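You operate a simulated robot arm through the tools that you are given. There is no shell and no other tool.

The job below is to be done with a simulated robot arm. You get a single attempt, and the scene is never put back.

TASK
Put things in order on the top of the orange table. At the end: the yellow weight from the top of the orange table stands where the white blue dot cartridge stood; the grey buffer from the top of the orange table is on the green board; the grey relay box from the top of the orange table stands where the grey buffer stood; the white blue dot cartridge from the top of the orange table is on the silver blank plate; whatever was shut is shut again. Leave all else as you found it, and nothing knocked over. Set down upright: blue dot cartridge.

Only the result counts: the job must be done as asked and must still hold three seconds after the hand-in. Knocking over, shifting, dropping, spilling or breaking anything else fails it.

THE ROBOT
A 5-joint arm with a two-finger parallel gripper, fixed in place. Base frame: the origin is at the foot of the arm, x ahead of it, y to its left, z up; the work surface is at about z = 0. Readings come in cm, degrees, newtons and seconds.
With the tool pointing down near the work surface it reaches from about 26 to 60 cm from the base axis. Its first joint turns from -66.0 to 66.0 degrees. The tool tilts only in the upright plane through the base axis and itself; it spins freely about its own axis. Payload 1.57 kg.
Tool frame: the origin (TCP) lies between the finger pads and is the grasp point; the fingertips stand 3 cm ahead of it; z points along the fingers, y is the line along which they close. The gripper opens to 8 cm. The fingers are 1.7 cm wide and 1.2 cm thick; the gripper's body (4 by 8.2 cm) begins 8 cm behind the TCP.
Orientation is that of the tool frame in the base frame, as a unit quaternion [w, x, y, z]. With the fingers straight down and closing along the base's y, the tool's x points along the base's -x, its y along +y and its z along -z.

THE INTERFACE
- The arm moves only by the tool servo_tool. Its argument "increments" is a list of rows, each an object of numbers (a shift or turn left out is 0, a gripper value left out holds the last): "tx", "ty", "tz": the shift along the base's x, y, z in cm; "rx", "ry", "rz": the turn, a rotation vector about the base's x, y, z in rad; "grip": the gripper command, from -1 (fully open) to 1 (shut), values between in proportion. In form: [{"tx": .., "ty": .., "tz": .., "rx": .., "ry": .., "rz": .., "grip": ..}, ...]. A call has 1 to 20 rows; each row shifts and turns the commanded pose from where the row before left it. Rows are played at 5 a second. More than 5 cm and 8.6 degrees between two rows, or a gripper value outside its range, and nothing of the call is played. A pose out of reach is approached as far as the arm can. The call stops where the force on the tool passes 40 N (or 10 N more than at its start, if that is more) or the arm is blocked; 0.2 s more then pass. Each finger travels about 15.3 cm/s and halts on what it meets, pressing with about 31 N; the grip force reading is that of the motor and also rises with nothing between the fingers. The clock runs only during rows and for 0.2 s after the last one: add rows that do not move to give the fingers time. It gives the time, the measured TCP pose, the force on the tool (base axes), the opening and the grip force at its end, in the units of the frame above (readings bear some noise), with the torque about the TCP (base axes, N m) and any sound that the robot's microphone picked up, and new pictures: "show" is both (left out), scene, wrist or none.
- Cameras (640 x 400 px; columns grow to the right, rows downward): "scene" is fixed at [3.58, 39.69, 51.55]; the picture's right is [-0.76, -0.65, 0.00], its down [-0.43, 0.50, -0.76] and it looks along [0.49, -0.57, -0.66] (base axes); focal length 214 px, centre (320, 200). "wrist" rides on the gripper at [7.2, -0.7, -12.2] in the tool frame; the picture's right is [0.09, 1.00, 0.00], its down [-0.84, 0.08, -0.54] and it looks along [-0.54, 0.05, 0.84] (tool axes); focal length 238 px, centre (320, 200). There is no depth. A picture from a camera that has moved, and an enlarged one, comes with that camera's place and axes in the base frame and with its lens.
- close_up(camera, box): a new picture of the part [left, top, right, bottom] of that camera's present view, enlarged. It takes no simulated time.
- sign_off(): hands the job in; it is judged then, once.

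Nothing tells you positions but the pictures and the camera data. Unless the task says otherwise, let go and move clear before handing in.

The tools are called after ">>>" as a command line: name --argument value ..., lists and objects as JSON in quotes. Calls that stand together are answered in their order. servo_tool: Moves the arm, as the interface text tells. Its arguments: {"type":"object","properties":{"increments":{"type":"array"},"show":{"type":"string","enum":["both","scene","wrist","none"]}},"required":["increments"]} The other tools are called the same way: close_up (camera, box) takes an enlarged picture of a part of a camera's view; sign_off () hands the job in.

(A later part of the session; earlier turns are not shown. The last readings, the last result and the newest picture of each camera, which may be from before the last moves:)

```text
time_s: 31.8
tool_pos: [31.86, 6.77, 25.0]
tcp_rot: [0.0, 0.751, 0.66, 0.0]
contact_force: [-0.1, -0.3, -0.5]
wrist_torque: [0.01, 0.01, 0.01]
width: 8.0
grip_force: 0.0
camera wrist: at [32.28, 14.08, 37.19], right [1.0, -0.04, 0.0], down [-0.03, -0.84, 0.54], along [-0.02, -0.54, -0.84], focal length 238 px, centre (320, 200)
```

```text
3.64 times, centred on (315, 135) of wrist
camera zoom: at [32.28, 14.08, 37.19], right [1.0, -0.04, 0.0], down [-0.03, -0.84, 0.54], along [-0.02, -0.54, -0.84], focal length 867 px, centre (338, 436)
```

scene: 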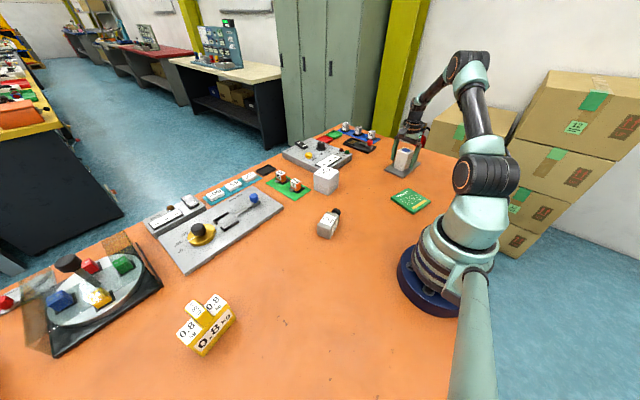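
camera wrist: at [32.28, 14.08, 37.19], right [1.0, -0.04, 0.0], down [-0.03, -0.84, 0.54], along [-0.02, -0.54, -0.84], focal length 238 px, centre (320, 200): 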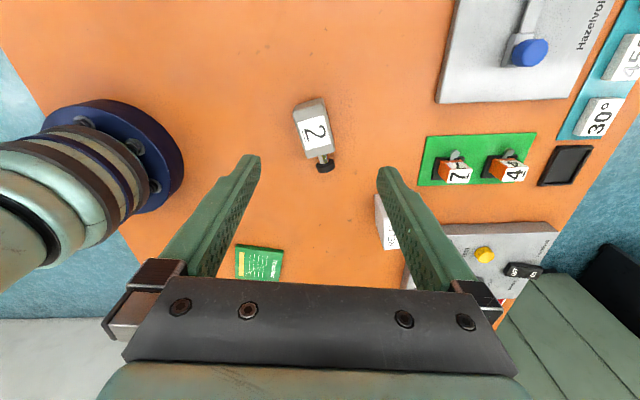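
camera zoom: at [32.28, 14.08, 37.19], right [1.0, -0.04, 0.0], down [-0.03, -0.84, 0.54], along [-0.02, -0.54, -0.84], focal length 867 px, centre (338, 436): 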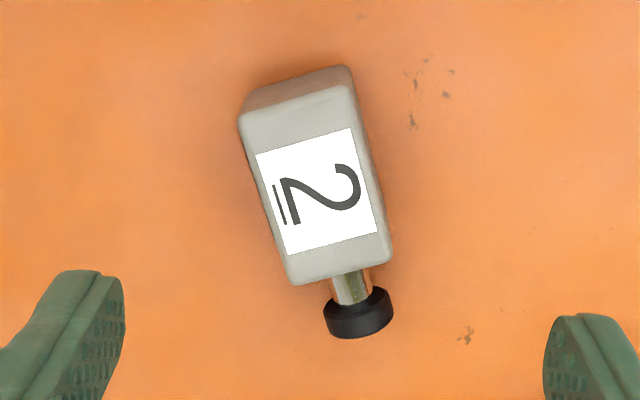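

The buffer body is centred at about (31.1, 4.0), long axis near y turned +12°, cap pointing to −y. Next I'll move above the weight.

>>> servo_tool --increments '[{"tx": -0.1, "ty": 4.25, "rz": 0.037}, {"tx": -0.1, "ty": 4.25, "rz": 0.037}, {"tx": -0.1, "ty": 4.25, "rz": 0.037}, {"tx": -0.1, "ty": 4.25, "rz": 0.037}, {"tx": -0.1, "ty": 4.25, "rz": 0.037}, {"tx": -0.1, "ty": 4.25, "rz": 0.037}, {"tx": -0.1, "ty": 4.25, "rz": 0.037}, {"tx": -0.1, "ty": 4.25, "rz": 0.037}, {}, {}]'

```text
time_s: 34.0
tool_pos: [31.32, 41.13, 24.91]
tcp_rot: [0.0, 0.645, 0.764, 0.0]
contact_force: [1.1, 0.2, 0.4]
wrist_torque: [0.03, 0.01, -0.03]
width: 7.99
grip_force: 0.0
camera wrist: at [29.72, 48.16, 37.21], right [0.97, 0.26, 0.0], down [0.22, -0.81, 0.54], along [0.14, -0.52, -0.84], focal length 238 px, centre (320, 200)
```

scene: 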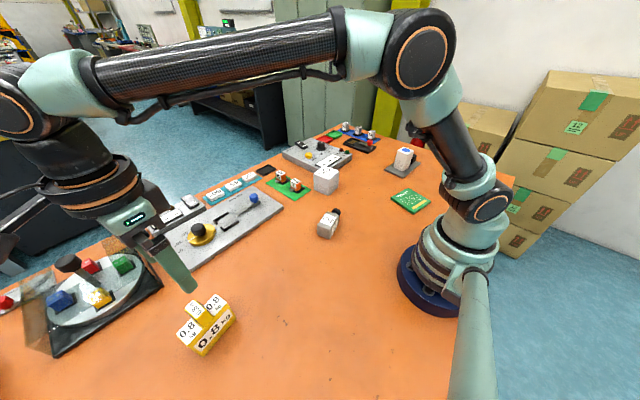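
wrist: 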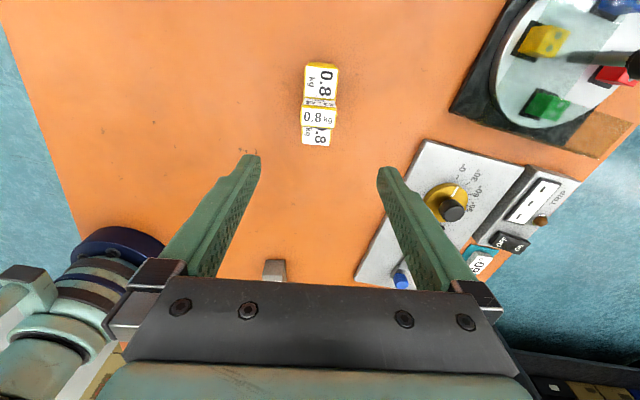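

>>> close_up --camera "wrist" --box '[270, 40, 370, 170]'

```text
3.08 times, centred on (320, 105) of wrist
camera zoom: at [29.72, 48.16, 37.21], right [0.97, 0.26, 0.0], down [0.22, -0.81, 0.54], along [0.14, -0.52, -0.84], focal length 733 px, centre (320, 492)
```

zoom: 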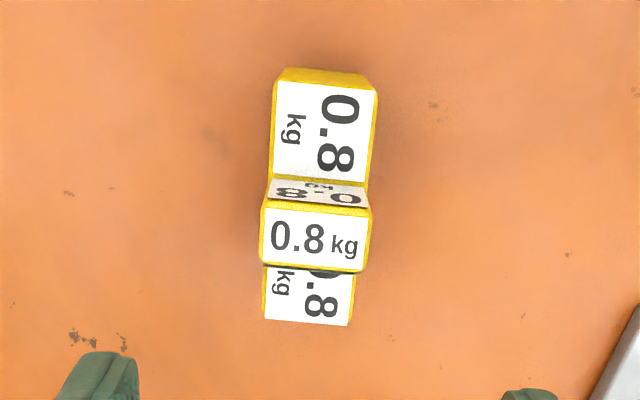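

The weight's base block is about 3.8 × 8.5 × 7 cm, centred at about (31.2, 41.9) and turned +10°, with a handle on top to about 10.4 cm. I'll centre over it and go down around its narrow sides.

>>> servo_tool --increments '[{"tx": -0.3, "ty": 1.0, "rz": 0.01}, {"tz": -4}, {"tz": -4}, {"tz": -3}, {}]'

```text
time_s: 35.2
tool_pos: [30.67, 41.79, 13.78]
tcp_rot: [-0.001, 0.642, 0.766, -0.001]
contact_force: [1.1, -0.2, 0.2]
wrist_torque: [0.0, 0.02, 0.0]
width: 7.97
grip_force: 0.1
camera wrist: at [28.86, 48.79, 26.06], right [0.96, 0.27, 0.0], down [0.22, -0.81, 0.54], along [0.14, -0.52, -0.84], focal length 238 px, centre (320, 200)
```

scene: 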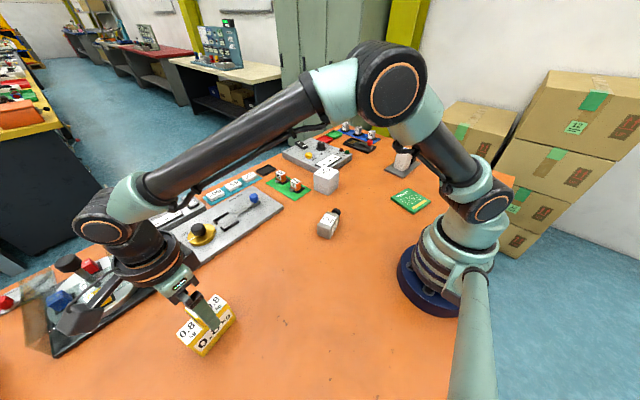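
wrist: 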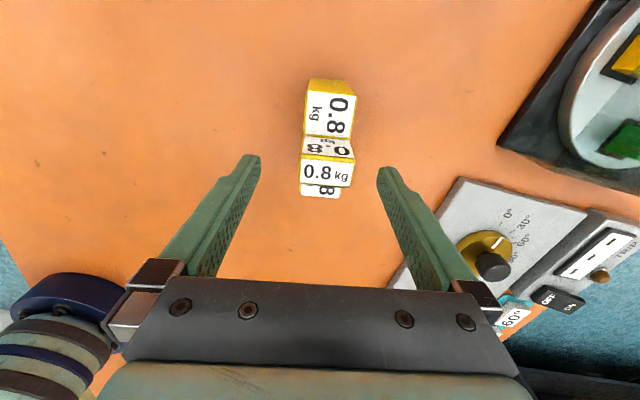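

>>> servo_tool --increments '[{}, {}]' --show "none"

>>> close_up --camera "wrist" --box '[240, 60, 400, 220]'

```text
time_s: 35.8
tool_pos: [30.7, 41.78, 13.9]
tcp_rot: [0.0, 0.642, 0.767, 0.0]
contact_force: [0.3, 0.1, 0.0]
wrist_torque: [0.01, -0.01, -0.02]
width: 8.02
grip_force: 0.1
```

```text
2.50 times, centred on (320, 140) of wrist
camera zoom: at [28.86, 48.78, 26.09], right [0.96, 0.27, 0.0], down [0.22, -0.81, 0.54], along [0.14, -0.52, -0.84], focal length 596 px, centre (320, 350)
```

zoom: 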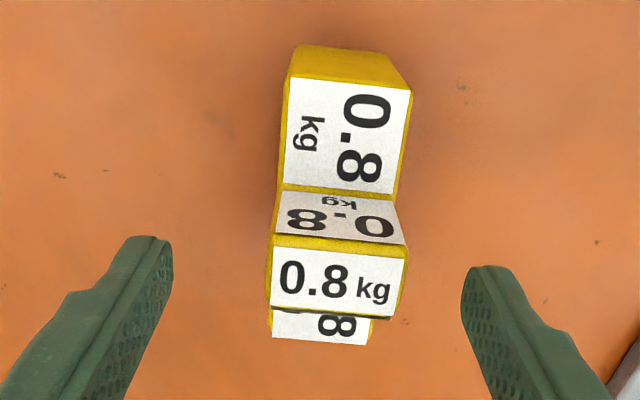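

The weight sits about 0.5 cm right of the gripper's centreline, so I'll correct that and descend.

>>> servo_tool --increments '[{"tx": 0.5, "ty": 0.2}, {"tz": -3}, {"tz": -3}, {"tz": -2}, {"tz": -0.9}, {}, {}]'

```text
time_s: 37.4
tool_pos: [31.4, 41.75, 5.3]
tcp_rot: [0.0, 0.642, 0.767, 0.001]
contact_force: [-0.1, 0.4, -0.3]
wrist_torque: [-0.01, -0.01, 0.01]
width: 7.99
grip_force: 0.0
camera wrist: at [29.77, 48.92, 17.52], right [0.96, 0.27, 0.0], down [0.22, -0.81, 0.54], along [0.14, -0.52, -0.84], focal length 238 px, centre (320, 200)
```

scene: 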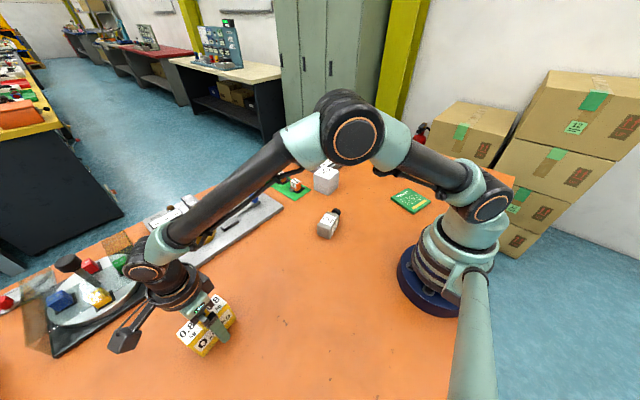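
wrist: 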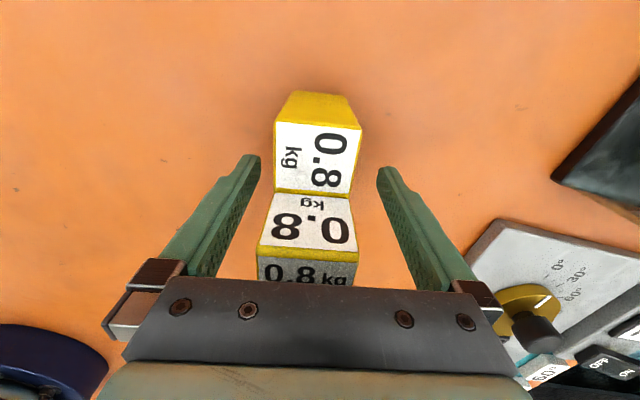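

The weight is well between the fingers, so I'll close and lift gently.

>>> servo_tool --increments '[{"tx": -0.2}, {"grip": 1}, {}, {}, {}, {}, {}, {}, {}, {}, {}, {}, {}, {"tz": 0.4}, {"tz": 0.6}, {}]'

```text
time_s: 40.8
tool_pos: [31.49, 41.88, 6.14]
tcp_rot: [0.0, 0.643, 0.766, 0.0]
contact_force: [0.1, 0.1, -8.4]
wrist_torque: [-0.01, -0.02, 0.04]
width: 3.79
grip_force: 31.1
camera wrist: at [29.77, 48.89, 18.45], right [0.96, 0.27, 0.0], down [0.22, -0.81, 0.54], along [0.14, -0.52, -0.84], focal length 238 px, centre (320, 200)
```

scene: 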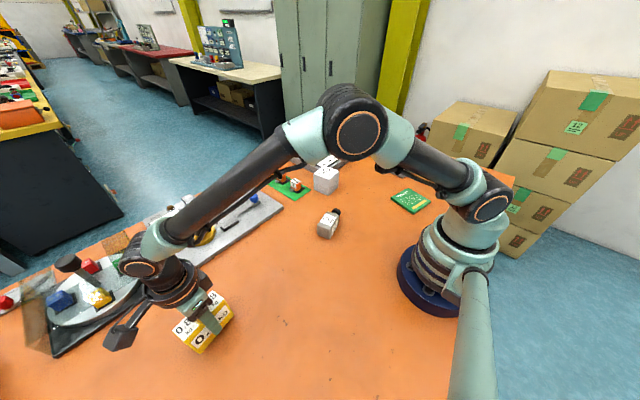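
wrist: 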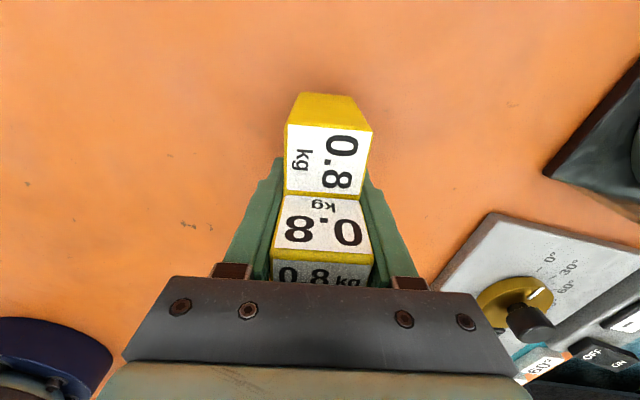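

The weight is held (8 N load). I'll lift it, carry it to the cartridge's former spot at (37.15, 16.0) and start lowering.

>>> servo_tool --increments '[{"tz": 2}, {"tz": 4}, {"tz": 4}, {"tx": 0.706, "ty": -3.275}, {"tx": 0.706, "ty": -3.275}, {"tx": 0.706, "ty": -3.275}, {"tx": 0.706, "ty": -3.275}, {"tx": 0.706, "ty": -3.275}, {"tx": 0.706, "ty": -3.275}, {"tx": 0.706, "ty": -3.275}, {"tx": 0.706, "ty": -3.275}, {}, {}]'

```text
time_s: 43.6
tool_pos: [37.0, 15.61, 16.24]
tcp_rot: [0.0, 0.642, 0.767, 0.0]
contact_force: [0.2, 0.2, -8.0]
wrist_torque: [-0.01, 0.01, 0.04]
width: 3.8
grip_force: 30.7
camera wrist: at [35.3, 22.66, 28.38], right [0.96, 0.27, 0.0], down [0.22, -0.81, 0.54], along [0.14, -0.52, -0.84], focal length 238 px, centre (320, 200)
```

scene: 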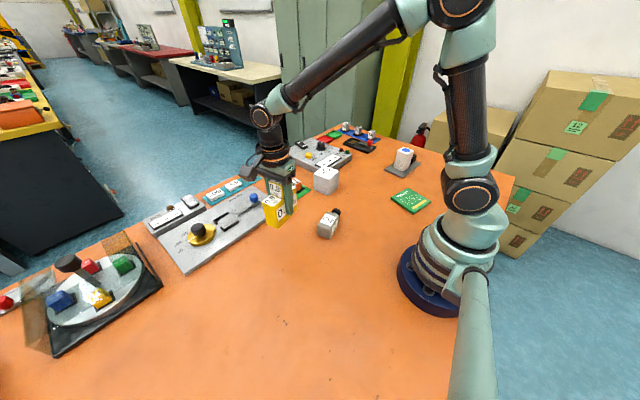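
wrist: 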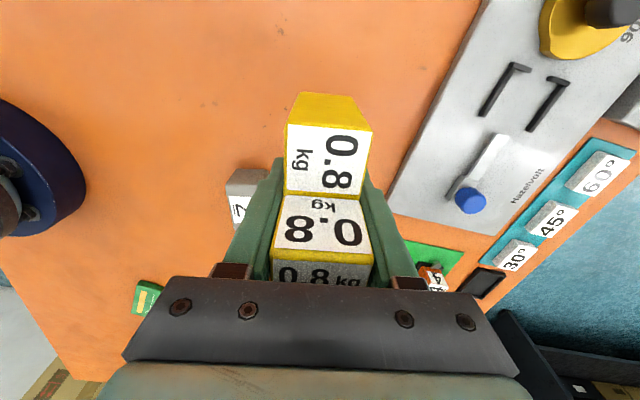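

The weight is about 0.3 cm short of the target, so I'll correct that while lowering it to just above the table.

>>> servo_tool --increments '[{"tx": 0.15, "ty": 0.35, "tz": -3}, {"tz": -4}, {"tz": -2}, {"tz": -1}, {}, {}]' --show "scene"

```text
time_s: 45.0
tool_pos: [37.25, 15.82, 6.21]
tcp_rot: [0.0, 0.642, 0.767, 0.0]
contact_force: [0.2, -0.2, -7.5]
wrist_torque: [-0.01, 0.0, -0.02]
width: 3.8
grip_force: 31.3
```

scene: 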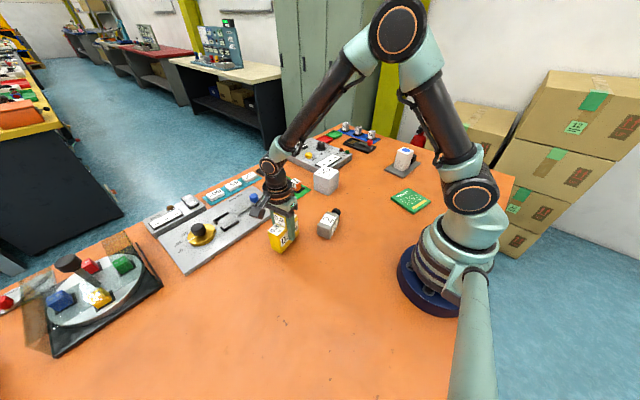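

>>> servo_tool --increments '[{"tz": -0.4}, {"tz": -0.3}, {"tz": -0.15}, {}]' --show "none"

```text
time_s: 46.0
tool_pos: [37.2, 16.07, 5.39]
tcp_rot: [-0.001, 0.642, 0.767, 0.0]
contact_force: [-0.2, -0.3, -7.5]
wrist_torque: [-0.02, 0.01, -0.01]
width: 3.8
grip_force: 30.9
```

The weight is still hanging freely at 5.39, so a little more lowering is needed.

>>> servo_tool --increments '[{"tz": -0.15}, {}]' --show "none"

```text
time_s: 46.6
tool_pos: [37.3, 16.04, 5.26]
tcp_rot: [0.0, 0.642, 0.767, 0.0]
contact_force: [-5.2, 0.4, 8.1]
wrist_torque: [-0.66, 0.09, -0.19]
width: 3.81
grip_force: 30.7
```

It touches the table now. Releasing.

>>> servo_tool --increments '[{"grip": -1}, {}, {}, {}, {}, {}, {}, {}, {}, {}, {}]'

```text
time_s: 49.0
tool_pos: [37.2, 16.12, 5.06]
tcp_rot: [0.0, 0.642, 0.767, -0.001]
contact_force: [0.4, 0.0, 0.4]
wrist_torque: [-0.03, -0.02, 0.01]
width: 8.0
grip_force: 0.1
camera wrist: at [35.49, 23.05, 17.44], right [0.96, 0.27, 0.0], down [0.22, -0.81, 0.54], along [0.14, -0.52, -0.84], focal length 238 px, centre (320, 200)
```

scene: 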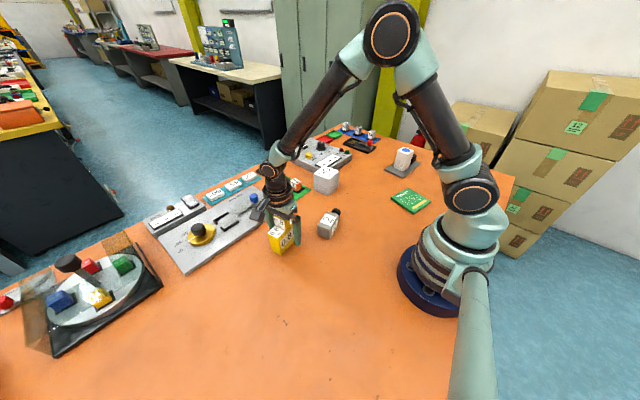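
wrist: 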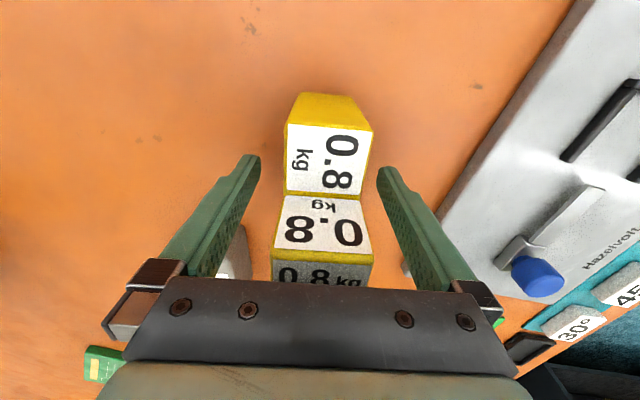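

The weight stands at the old cartridge position. I'll back off straight up and move above the buffer.

>>> servo_tool --increments '[{"tz": 2}, {"tz": 4}, {"tz": 4.5}, {"tz": 4.5}, {"tx": -1.5, "ty": -3.1, "rz": 0.009}, {"tx": -1.5, "ty": -3.1, "rz": 0.009}, {"tx": -1.5, "ty": -3.1, "rz": 0.009}, {"tx": -1.6, "ty": -3.1, "rz": 0.008}, {}, {}]'

>>> close_up --camera "wrist" --box '[240, 60, 400, 220]'

>>> close_up --camera "scene" --box '[230, 170, 370, 270]'

```text
time_s: 51.2
tool_pos: [31.24, 3.46, 20.09]
tcp_rot: [0.0, 0.629, 0.778, -0.001]
contact_force: [-0.5, 0.5, -0.3]
wrist_torque: [-0.02, 0.02, 0.0]
width: 7.99
grip_force: 0.1
camera wrist: at [29.04, 10.47, 32.4], right [0.95, 0.3, 0.0], down [0.25, -0.8, 0.54], along [0.16, -0.52, -0.84], focal length 238 px, centre (320, 200)
```

scene: 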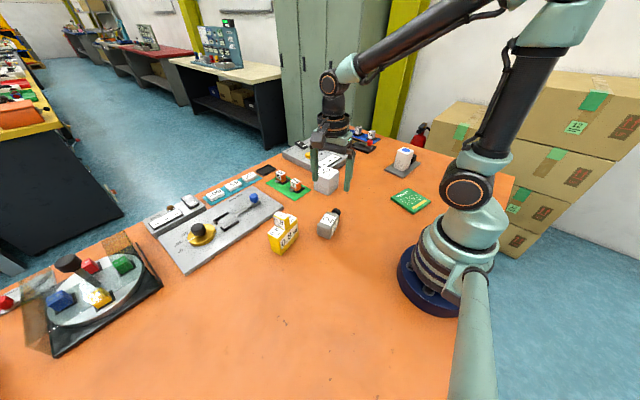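
wrist: 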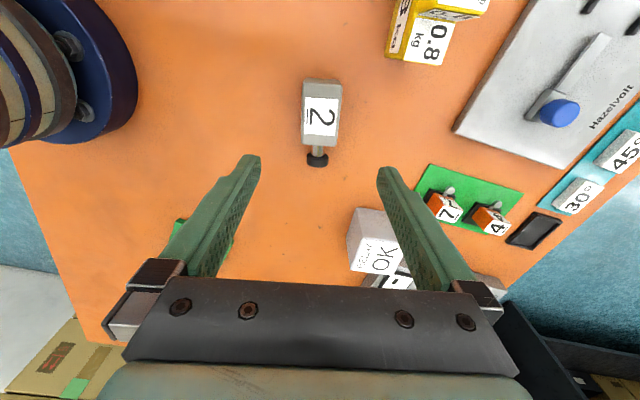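

```text
2.50 times, centred on (320, 140) of wrist
camera zoom: at [29.04, 10.47, 32.4], right [0.95, 0.3, 0.0], down [0.25, -0.8, 0.54], along [0.16, -0.52, -0.84], focal length 596 px, centre (320, 350)
```

zoom: 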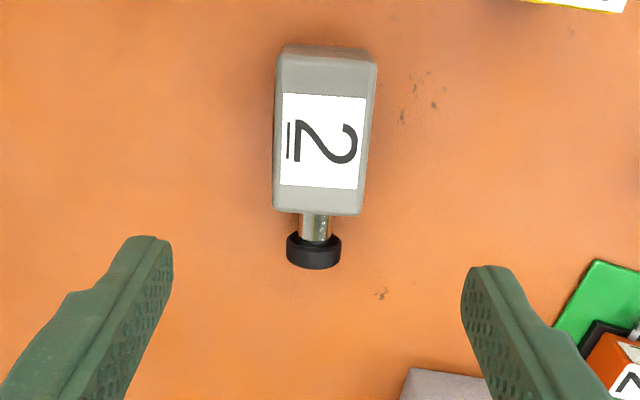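

```text
4.00 times, centred on (300, 220) of scene
camera zoom: at [3.58, 39.69, 51.55], right [-0.76, -0.65, 0.0], down [-0.43, 0.5, -0.76], along [0.49, -0.57, -0.66], focal length 858 px, centre (400, 120)
```

zoom: 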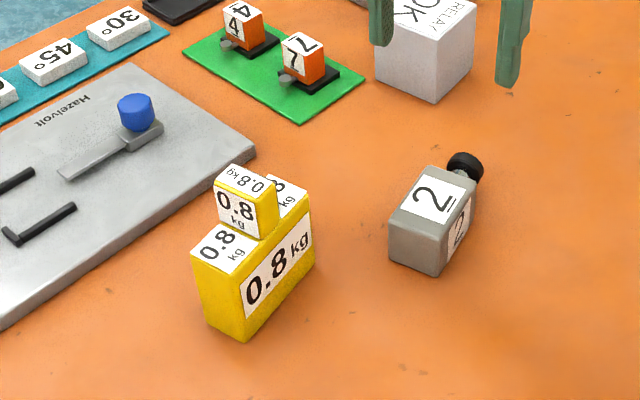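

The buffer lies well centred beneath the gripper and aligned. Going down around its body with the fingertips just above the table.

>>> servo_tool --increments '[{"ty": 0.35, "tz": -4}, {"tz": -4}, {"tz": -4}, {"tz": -3}, {"tz": -1.2}, {"tz": -0.4}, {}, {}]'

```text
time_s: 53.0
tool_pos: [31.2, 3.96, 3.41]
tcp_rot: [0.0, 0.629, 0.778, 0.0]
contact_force: [-0.1, 0.5, 0.4]
wrist_torque: [0.0, 0.0, 0.01]
width: 8.01
grip_force: 0.0
camera wrist: at [29.19, 10.97, 15.71], right [0.95, 0.3, 0.0], down [0.25, -0.8, 0.54], along [0.16, -0.52, -0.84], focal length 238 px, centre (320, 200)
```

scene: 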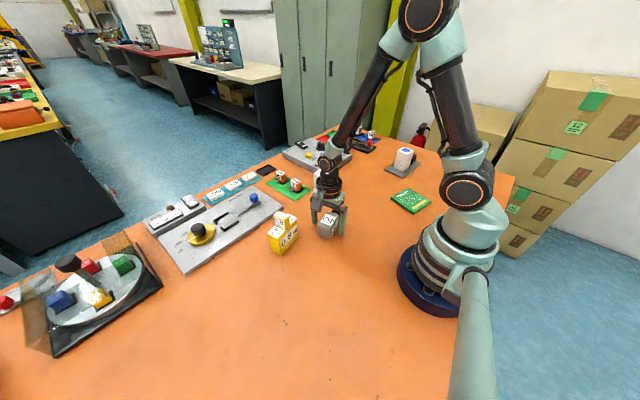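
wrist: 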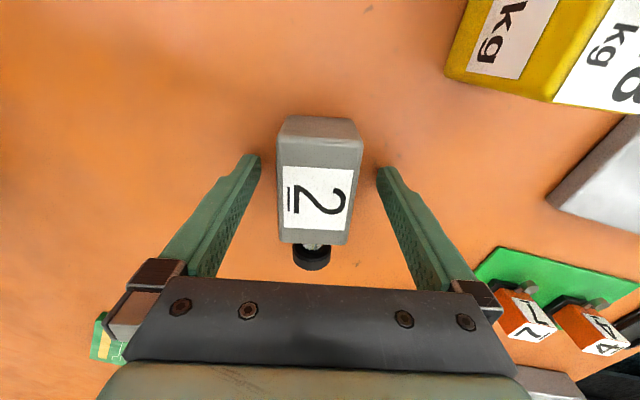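

>>> servo_tool --increments '[{"grip": 1}, {}, {}, {}, {}, {}, {}, {}, {}, {}, {}, {"tz": 0.4}, {"tz": 0.6}, {}]'

```text
time_s: 56.0
tool_pos: [31.27, 4.14, 4.54]
tcp_rot: [0.0, 0.629, 0.777, 0.0]
contact_force: [-0.1, -0.5, -2.3]
wrist_torque: [0.02, 0.01, 0.0]
width: 4.39
grip_force: 30.7
camera wrist: at [29.14, 10.95, 16.73], right [0.95, 0.3, 0.0], down [0.25, -0.8, 0.54], along [0.16, -0.52, -0.84], focal length 238 px, centre (320, 200)
```

scene: 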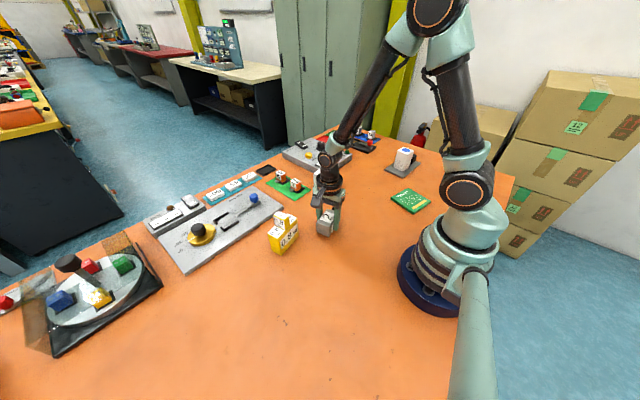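
wrist: 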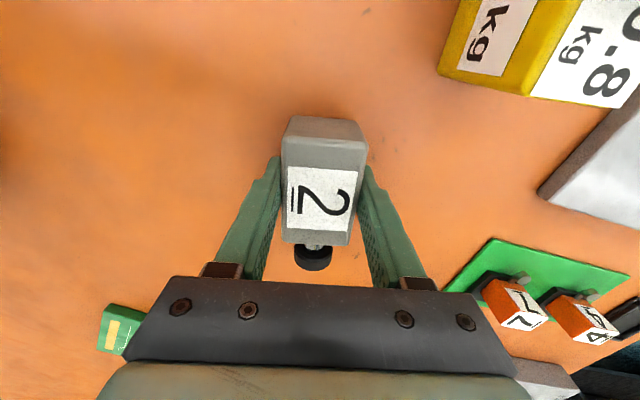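

The buffer is held. I'll lift it and swing it over the green board, turning it to line up with the board's edges.

>>> servo_tool --increments '[{"tz": 2}, {"tz": 4}, {"tz": 4}, {"tz": 4}, {"tx": -0.3, "ty": -4.05, "rz": -0.0497}, {"tx": -0.3, "ty": -4.05, "rz": -0.0497}, {"tx": -0.3, "ty": -4.05, "rz": -0.0497}, {"tx": -0.3, "ty": -4.05, "rz": -0.0497}, {"tx": -2.56, "ty": -2.58, "rz": -0.0497}, {"tx": -2.56, "ty": -2.58, "rz": -0.0497}, {"tx": -2.56, "ty": -2.58, "rz": -0.0497}, {"tx": -2.56, "ty": -2.58, "rz": -0.0497}, {"tx": -2.56, "ty": -2.58, "rz": -0.0497}, {}, {}, {}]'

>>> close_up --camera "wrist" --box '[200, 20, 440, 270]'

>>> close_up --camera "scene" --box '[340, 110, 460, 230]'

```text
time_s: 59.4
tool_pos: [17.36, -25.21, 18.48]
tcp_rot: [0.0, 0.785, 0.62, 0.0]
contact_force: [0.4, 0.4, -2.4]
wrist_torque: [0.04, -0.01, 0.04]
width: 4.36
grip_force: 31.4
camera wrist: at [18.52, -17.96, 30.72], right [0.99, -0.14, 0.0], down [-0.12, -0.83, 0.54], along [-0.08, -0.54, -0.84], focal length 238 px, centre (320, 200)
```

scene: 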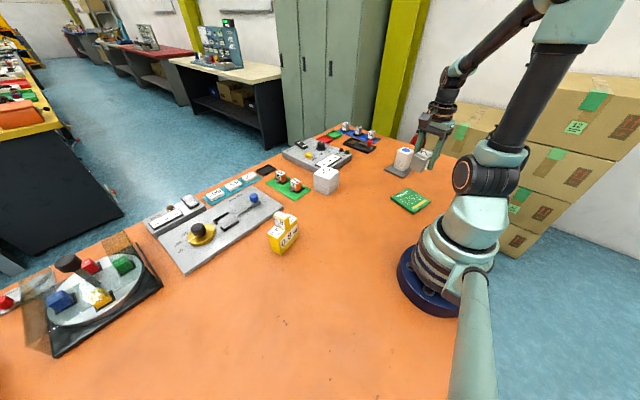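
wrist: 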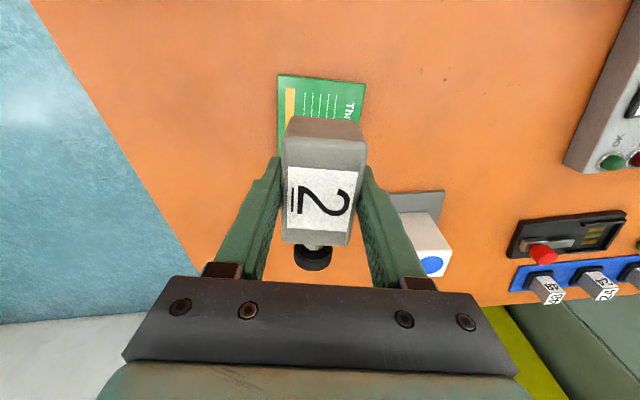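

```text
1.60 times, centred on (320, 145) of wrist
camera zoom: at [18.52, -17.96, 30.72], right [0.99, -0.14, 0.0], down [-0.12, -0.83, 0.54], along [-0.08, -0.54, -0.84], focal length 381 px, centre (320, 288)
```

zoom: 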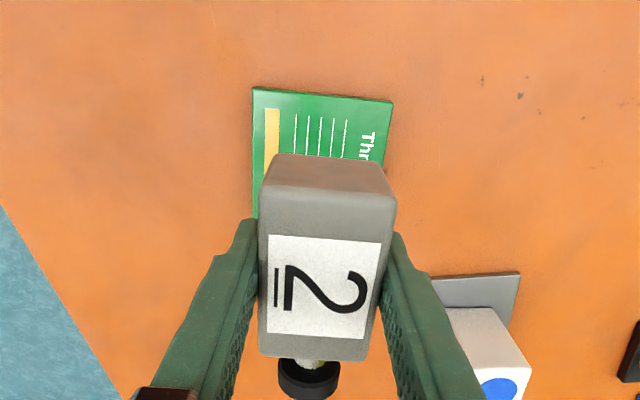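

```text
3.33 times, centred on (400, 170) of scene
camera zoom: at [3.58, 39.69, 51.55], right [-0.76, -0.65, 0.0], down [-0.43, 0.5, -0.76], along [0.49, -0.57, -0.66], focal length 715 px, centre (53, 300)
```

zoom: 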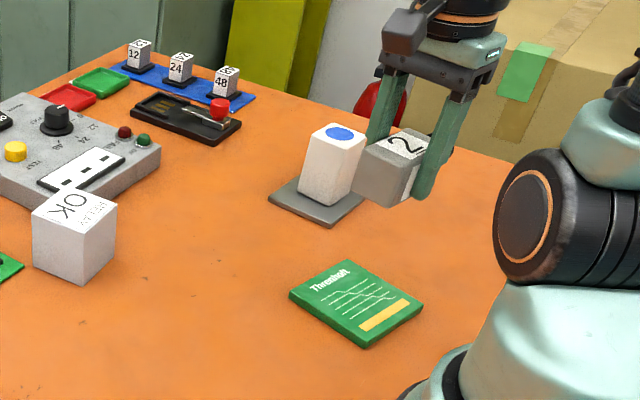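

The gripper is above the board, whose centre is about (17.1, −25.9), and the buffer is aligned with its edges. I'll lower toward it.

>>> servo_tool --increments '[{"tz": -4}, {"tz": -4}, {"tz": -3}, {"tz": -1.5}, {}, {}]'

>>> close_up --camera "scene" --box '[360, 140, 460, 240]'

```text
time_s: 60.8
tool_pos: [17.5, -25.22, 6.09]
tcp_rot: [0.0, 0.786, 0.618, 0.0]
contact_force: [-0.1, -0.3, -3.0]
wrist_torque: [0.07, -0.01, 0.02]
width: 4.39
grip_force: 31.0
camera wrist: at [18.67, -17.93, 18.28], right [0.99, -0.14, 0.0], down [-0.12, -0.83, 0.54], along [-0.08, -0.54, -0.84], focal length 238 px, centre (320, 200)
```

scene: 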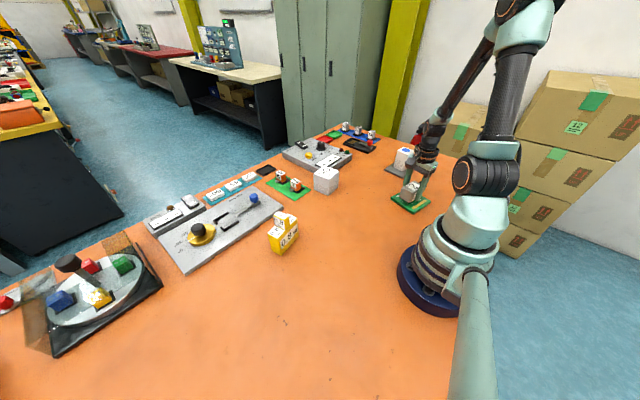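
wrist: 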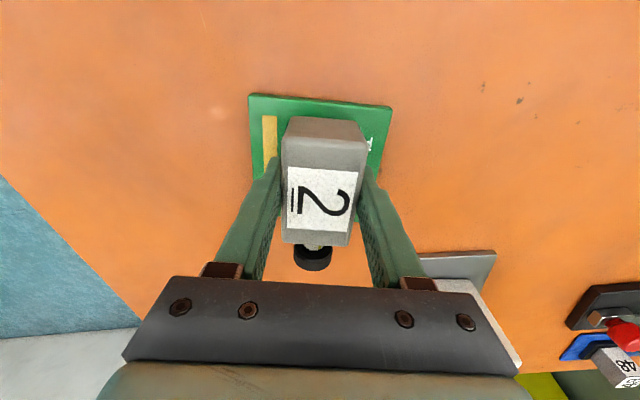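

```text
4.00 times, centred on (410, 190) of scene
camera zoom: at [3.58, 39.69, 51.55], right [-0.76, -0.65, 0.0], down [-0.43, 0.5, -0.76], along [0.49, -0.57, -0.66], focal length 858 px, centre (-40, 240)
```

zoom: 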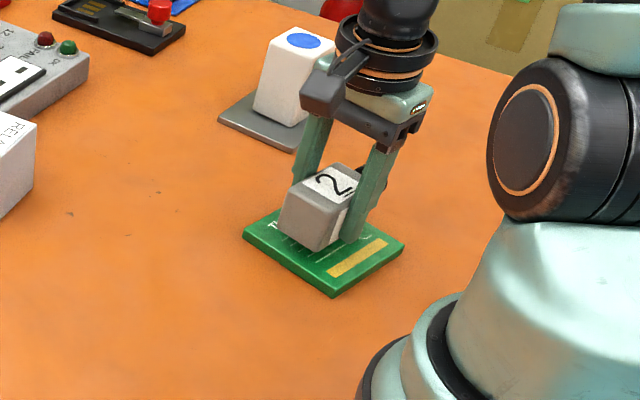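

>>> servo_tool --increments '[{"tz": -0.5}, {"tz": -0.4}, {"tz": -0.2}, {}]' --show "none"

```text
time_s: 61.8
tool_pos: [17.36, -25.2, 5.05]
tcp_rot: [0.001, 0.786, 0.619, 0.0]
contact_force: [0.4, -0.4, -3.2]
wrist_torque: [0.01, 0.05, 0.0]
width: 4.4
grip_force: 30.9
```

>>> servo_tool --increments '[{"tz": -0.15}, {"tz": -0.1}, {}]' --show "none"

```text
time_s: 62.6
tool_pos: [17.17, -24.99, 4.85]
tcp_rot: [0.0, 0.786, 0.619, 0.0]
contact_force: [-0.1, 0.9, -3.3]
wrist_torque: [0.03, -0.01, 0.02]
width: 4.37
grip_force: 31.2
```

>>> servo_tool --increments '[{"tz": -0.12}, {}]' --show "none"

```text
time_s: 63.2
tool_pos: [17.04, -25.07, 4.7]
tcp_rot: [0.0, 0.785, 0.619, 0.0]
contact_force: [-0.7, 3.9, 7.7]
wrist_torque: [0.06, -0.02, 0.04]
width: 4.38
grip_force: 31.1
```

The buffer touches the board lightly. I'll release it.

>>> servo_tool --increments '[{"grip": -1}, {}, {}, {}, {}, {}, {}, {}, {}, {}]'

>>> close_up --camera "scene" --box '[360, 140, 460, 240]'

```text
time_s: 65.4
tool_pos: [17.08, -25.12, 4.6]
tcp_rot: [-0.001, 0.785, 0.619, 0.001]
contact_force: [-0.1, 0.1, 0.9]
wrist_torque: [0.01, 0.02, 0.03]
width: 8.03
grip_force: 0.1
camera wrist: at [18.36, -17.87, 16.89], right [0.99, -0.14, 0.0], down [-0.12, -0.83, 0.54], along [-0.08, -0.54, -0.84], focal length 238 px, centre (320, 200)
```

scene: 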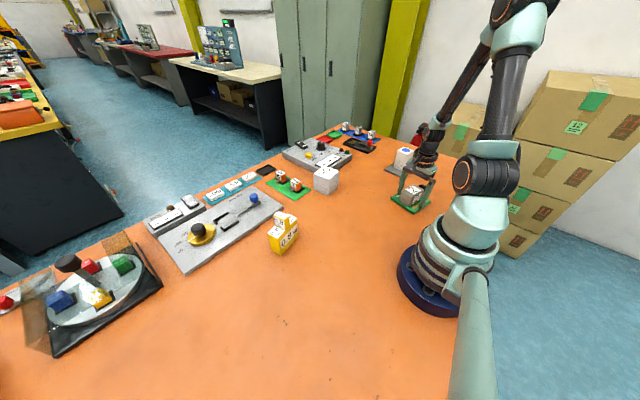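
wrist: 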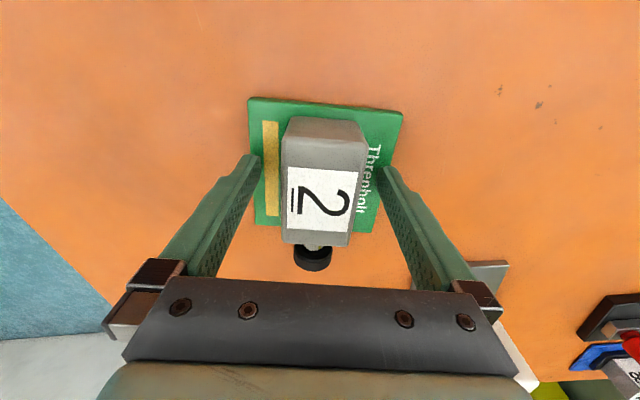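

```text
4.00 times, centred on (410, 190) of scene
camera zoom: at [3.58, 39.69, 51.55], right [-0.76, -0.65, 0.0], down [-0.43, 0.5, -0.76], along [0.49, -0.57, -0.66], focal length 858 px, centre (-40, 240)
```

zoom: 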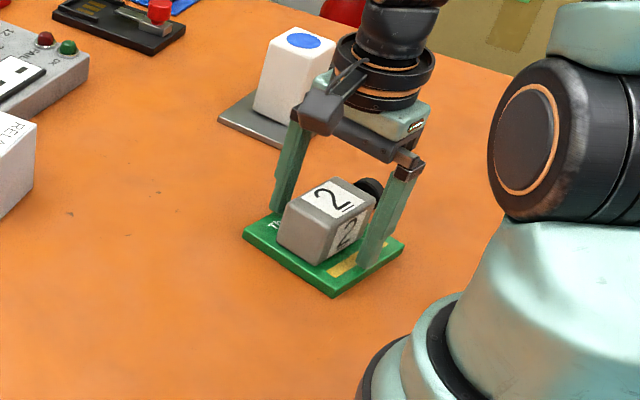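

The buffer is seated on the green board. I'll rise straight up and move above the relay box, turning the gripper to match its sides.

>>> servo_tool --increments '[{"tz": 2}, {"tz": 4}, {"tz": 4.5}, {"tz": 4.5}, {"tz": 4.5}, {"tx": 3.5, "ty": 1.59, "rz": 0.0458}, {"tx": 3.5, "ty": 1.59, "rz": 0.0458}, {"tx": 3.5, "ty": 1.59, "rz": 0.0458}, {"tx": 3.5, "ty": 1.59, "rz": 0.0458}, {"tx": 3.5, "ty": 1.59, "rz": 0.0458}, {"tx": 3.5, "ty": 1.59, "rz": 0.0458}, {"tx": 3.5, "ty": 1.59, "rz": 0.0458}, {"tx": 3.5, "ty": 1.59, "rz": 0.0458}, {}, {}, {}]'

>>> close_up --camera "wrist" --box '[230, 20, 410, 200]'

>>> close_up --camera "scene" --box '[360, 130, 460, 230]'

```text
time_s: 68.8
tool_pos: [45.17, -12.51, 24.01]
tcp_rot: [0.0, 0.66, 0.751, 0.0]
contact_force: [0.1, -0.6, 0.5]
wrist_torque: [-0.05, 0.01, -0.01]
width: 8.01
grip_force: 0.0
camera wrist: at [43.7, -5.37, 36.26], right [0.98, 0.22, 0.0], down [0.18, -0.82, 0.54], along [0.12, -0.53, -0.84], focal length 238 px, centre (320, 200)
```

scene: 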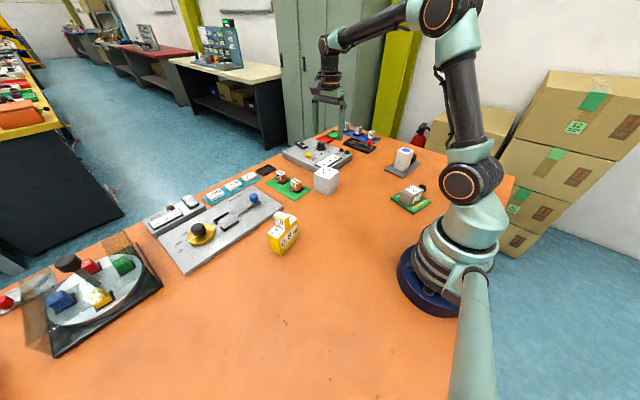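
wrist: 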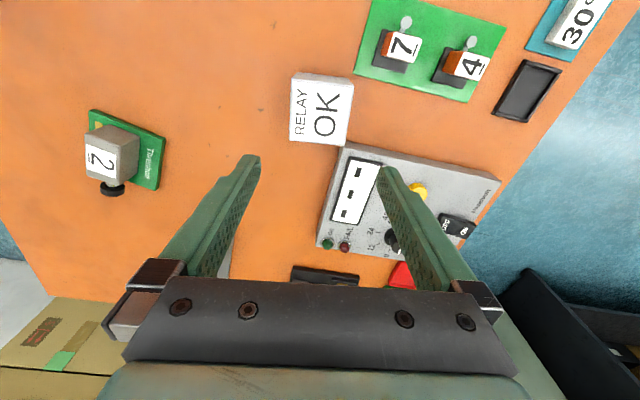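

```text
2.22 times, centred on (320, 110) of wrist
camera zoom: at [43.7, -5.37, 36.26], right [0.98, 0.22, 0.0], down [0.18, -0.82, 0.54], along [0.12, -0.53, -0.84], focal length 530 px, centre (320, 400)
```

zoom: 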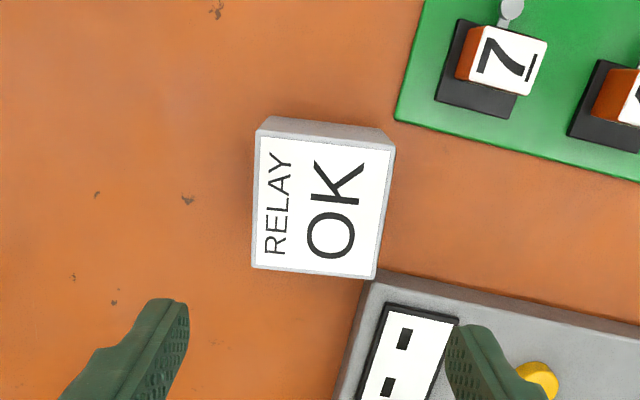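

```text
4.00 times, centred on (410, 180) of scene
camera zoom: at [3.58, 39.69, 51.55], right [-0.76, -0.65, 0.0], down [-0.43, 0.5, -0.76], along [0.49, -0.57, -0.66], focal length 858 px, centre (-40, 280)
```

zoom: 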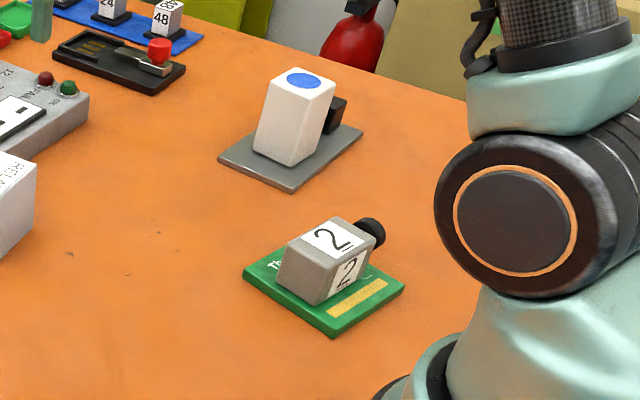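

The relay box is a cube of about 7 cm, centred at about (45.15, −12.05) and turned +7.3°. The opening leaves only about 0.5 cm each side, so I'll descend in two stages and check alignment before going around it.

>>> servo_tool --increments '[{"ty": 0.4, "tz": -4}, {"tz": -4}, {"tz": -3}, {"tz": -1.4}, {}, {}]'

>>> close_up --camera "wrist" --box '[230, 60, 410, 260]'

>>> close_up --camera "scene" --box '[270, 110, 390, 210]'

```text
time_s: 70.2
tool_pos: [44.95, -11.87, 11.7]
tcp_rot: [0.0, 0.66, 0.751, 0.0]
contact_force: [-0.4, 0.4, 0.1]
wrist_torque: [-0.02, 0.03, 0.01]
width: 8.01
grip_force: 0.0
camera wrist: at [43.61, -4.79, 23.96], right [0.98, 0.22, 0.0], down [0.18, -0.82, 0.54], along [0.12, -0.53, -0.84], focal length 238 px, centre (320, 200)
```

scene: 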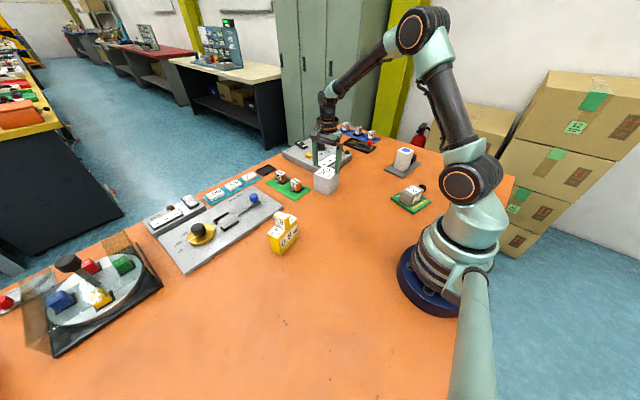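
wrist: 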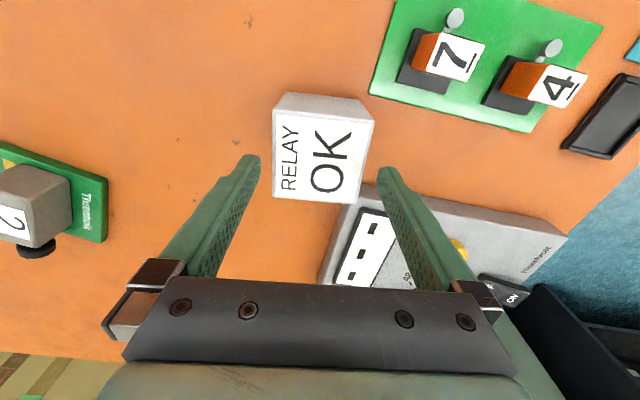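

```text
2.00 times, centred on (320, 160) of wrist
camera zoom: at [43.61, -4.79, 23.96], right [0.98, 0.22, 0.0], down [0.18, -0.82, 0.54], along [0.12, -0.53, -0.84], focal length 477 px, centre (320, 280)
```

zoom: 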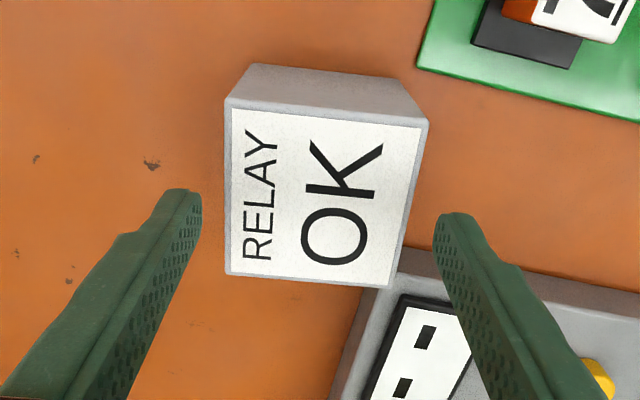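

```text
4.00 times, centred on (330, 160) of scene
camera zoom: at [3.58, 39.69, 51.55], right [-0.76, -0.65, 0.0], down [-0.43, 0.5, -0.76], along [0.49, -0.57, -0.66], focal length 858 px, centre (280, 360)
```

zoom: 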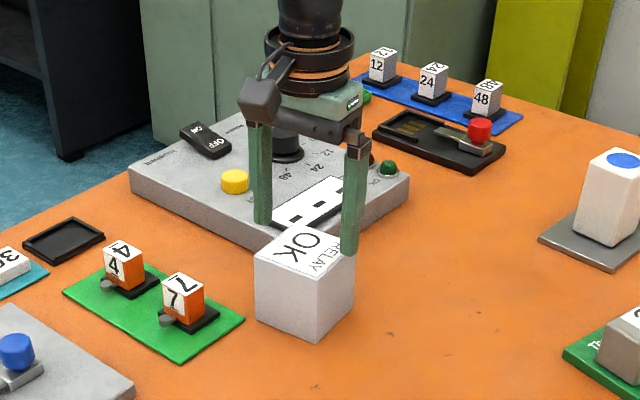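

Alignment is good: the box is centred between the fingers within about 0.2 cm. Continuing down around it.

>>> servo_tool --increments '[{"ty": -0.2}, {"tz": -0.8}, {"tz": -0.8}, {"tz": -0.8}, {}]'

```text
time_s: 71.4
tool_pos: [45.29, -12.21, 9.32]
tcp_rot: [0.0, 0.66, 0.751, 0.0]
contact_force: [-0.3, -0.7, -0.2]
wrist_torque: [0.02, 0.0, 0.0]
width: 7.98
grip_force: 0.0
camera wrist: at [43.83, -5.14, 21.59], right [0.98, 0.22, 0.0], down [0.18, -0.82, 0.54], along [0.12, -0.53, -0.84], focal length 238 px, centre (320, 200)
```

scene: 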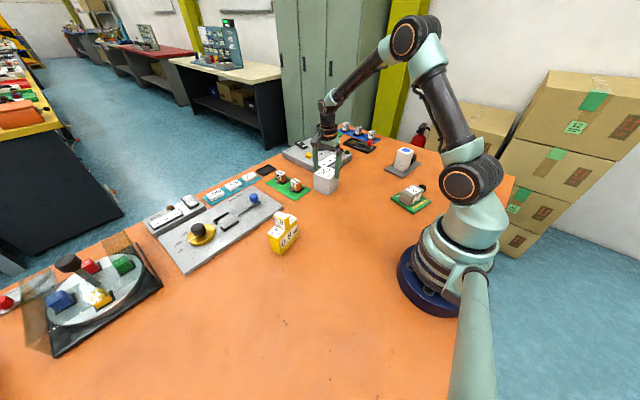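
wrist: 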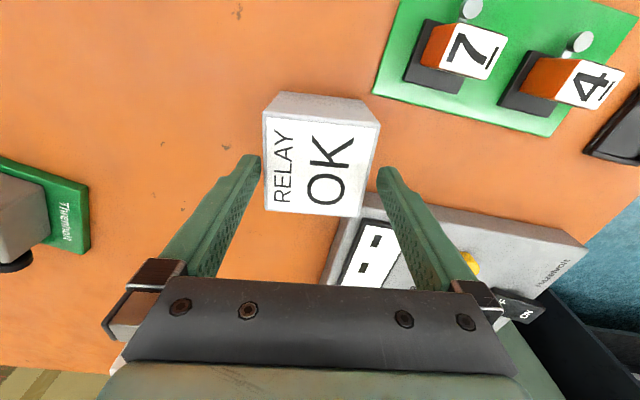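

>>> servo_tool --increments '[{"tz": -1.2}, {"tz": -1.2}, {"tz": -1.2}, {"tz": -1.0}, {}, {}]'

```text
time_s: 72.8
tool_pos: [45.32, -12.31, 4.79]
tcp_rot: [0.0, 0.66, 0.751, 0.001]
contact_force: [-1.1, 0.0, 0.2]
wrist_torque: [0.02, -0.01, -0.03]
width: 8.0
grip_force: 0.1
camera wrist: at [43.82, -5.11, 17.09], right [0.98, 0.22, 0.0], down [0.18, -0.82, 0.54], along [0.12, -0.53, -0.84], focal length 238 px, centre (320, 200)
```

scene: 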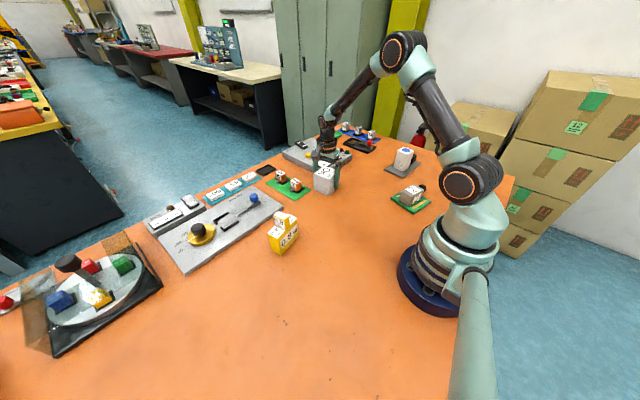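
wrist: 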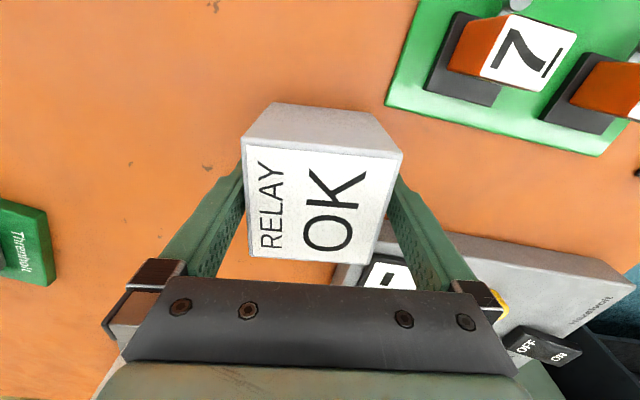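

The fingers are around the box without contact. Closing and lifting slightly.

>>> servo_tool --increments '[{"grip": 1}, {}, {}, {}, {}, {}, {}, {}, {"tz": 0.4}, {"tz": 0.6}, {}]'

```text
time_s: 75.2
tool_pos: [45.25, -12.17, 5.74]
tcp_rot: [-0.001, 0.66, 0.751, 0.001]
contact_force: [-0.2, 0.2, -1.6]
wrist_torque: [0.02, 0.01, -0.02]
width: 6.97
grip_force: 31.5
camera wrist: at [43.82, -5.1, 18.1], right [0.98, 0.22, 0.0], down [0.19, -0.82, 0.54], along [0.12, -0.53, -0.84], focal length 238 px, centre (320, 200)
```

scene: 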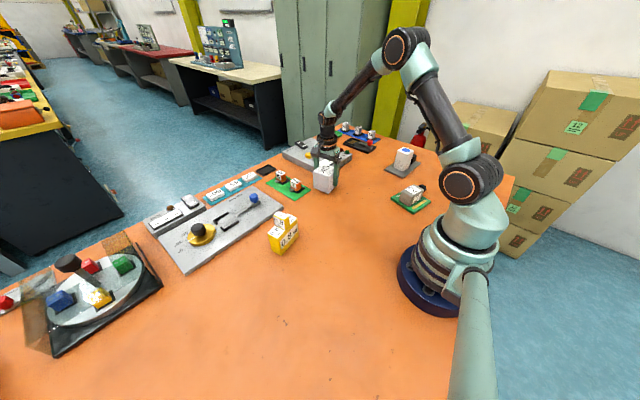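
wrist: 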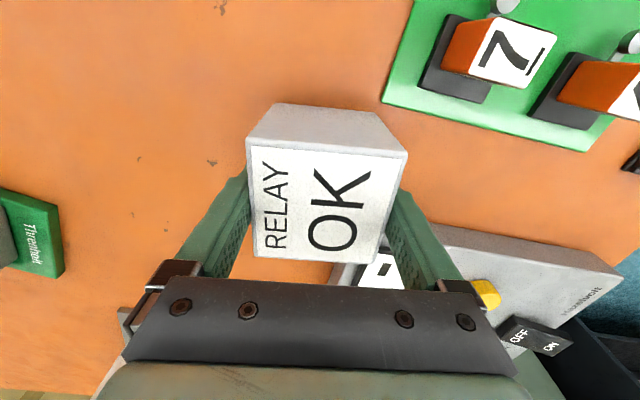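

The relay box is held (1.6 N, 6.97 cm). I'll lift it and carry it to the buffer's old spot near (31.25, 3.4).

>>> servo_tool --increments '[{"tz": 2}, {"tz": 4}, {"tz": 4}, {"tx": -2.325, "ty": 2.567}, {"tx": -2.325, "ty": 2.567}, {"tx": -2.325, "ty": 2.567}, {"tx": -2.325, "ty": 2.567}, {"tx": -2.325, "ty": 2.567}, {"tx": -2.325, "ty": 2.567}, {}, {}, {}]'

```text
time_s: 77.8
tool_pos: [31.36, 3.16, 15.69]
tcp_rot: [0.0, 0.66, 0.751, 0.0]
contact_force: [0.4, 0.6, -2.1]
wrist_torque: [-0.02, 0.03, -0.03]
width: 6.95
grip_force: 31.8
camera wrist: at [29.87, 10.29, 27.95], right [0.98, 0.22, 0.0], down [0.18, -0.82, 0.54], along [0.12, -0.53, -0.84], focal length 238 px, centre (320, 200)
```

scene: 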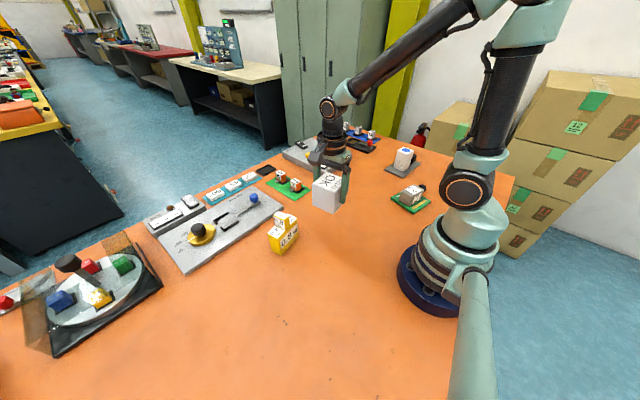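
wrist: 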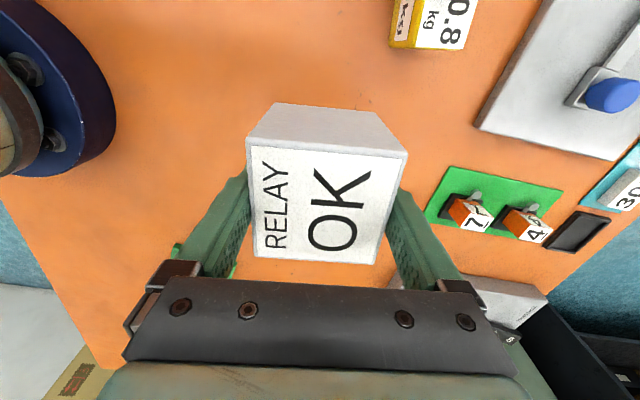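

>>> servo_tool --increments '[{"ty": 0.3, "tz": -3}, {"tz": -4}, {"tz": -2}, {"tz": -1}, {"tz": -0.4}, {"tz": -0.3}, {}, {}]' --show "scene"

```text
time_s: 79.6
tool_pos: [31.38, 3.57, 5.13]
tcp_rot: [0.001, 0.66, 0.752, 0.0]
contact_force: [0.2, 0.3, -2.4]
wrist_torque: [0.01, -0.01, 0.0]
width: 6.97
grip_force: 31.3
```

scene: 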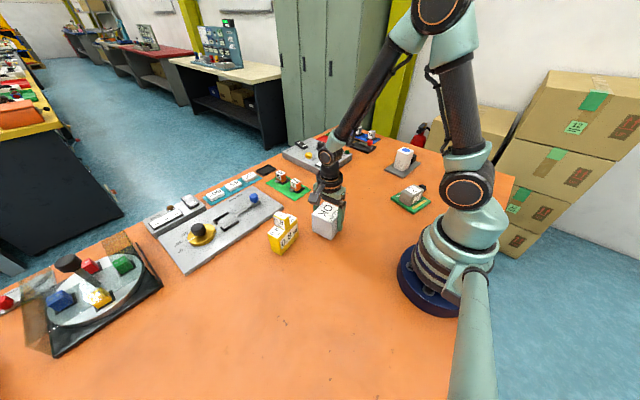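

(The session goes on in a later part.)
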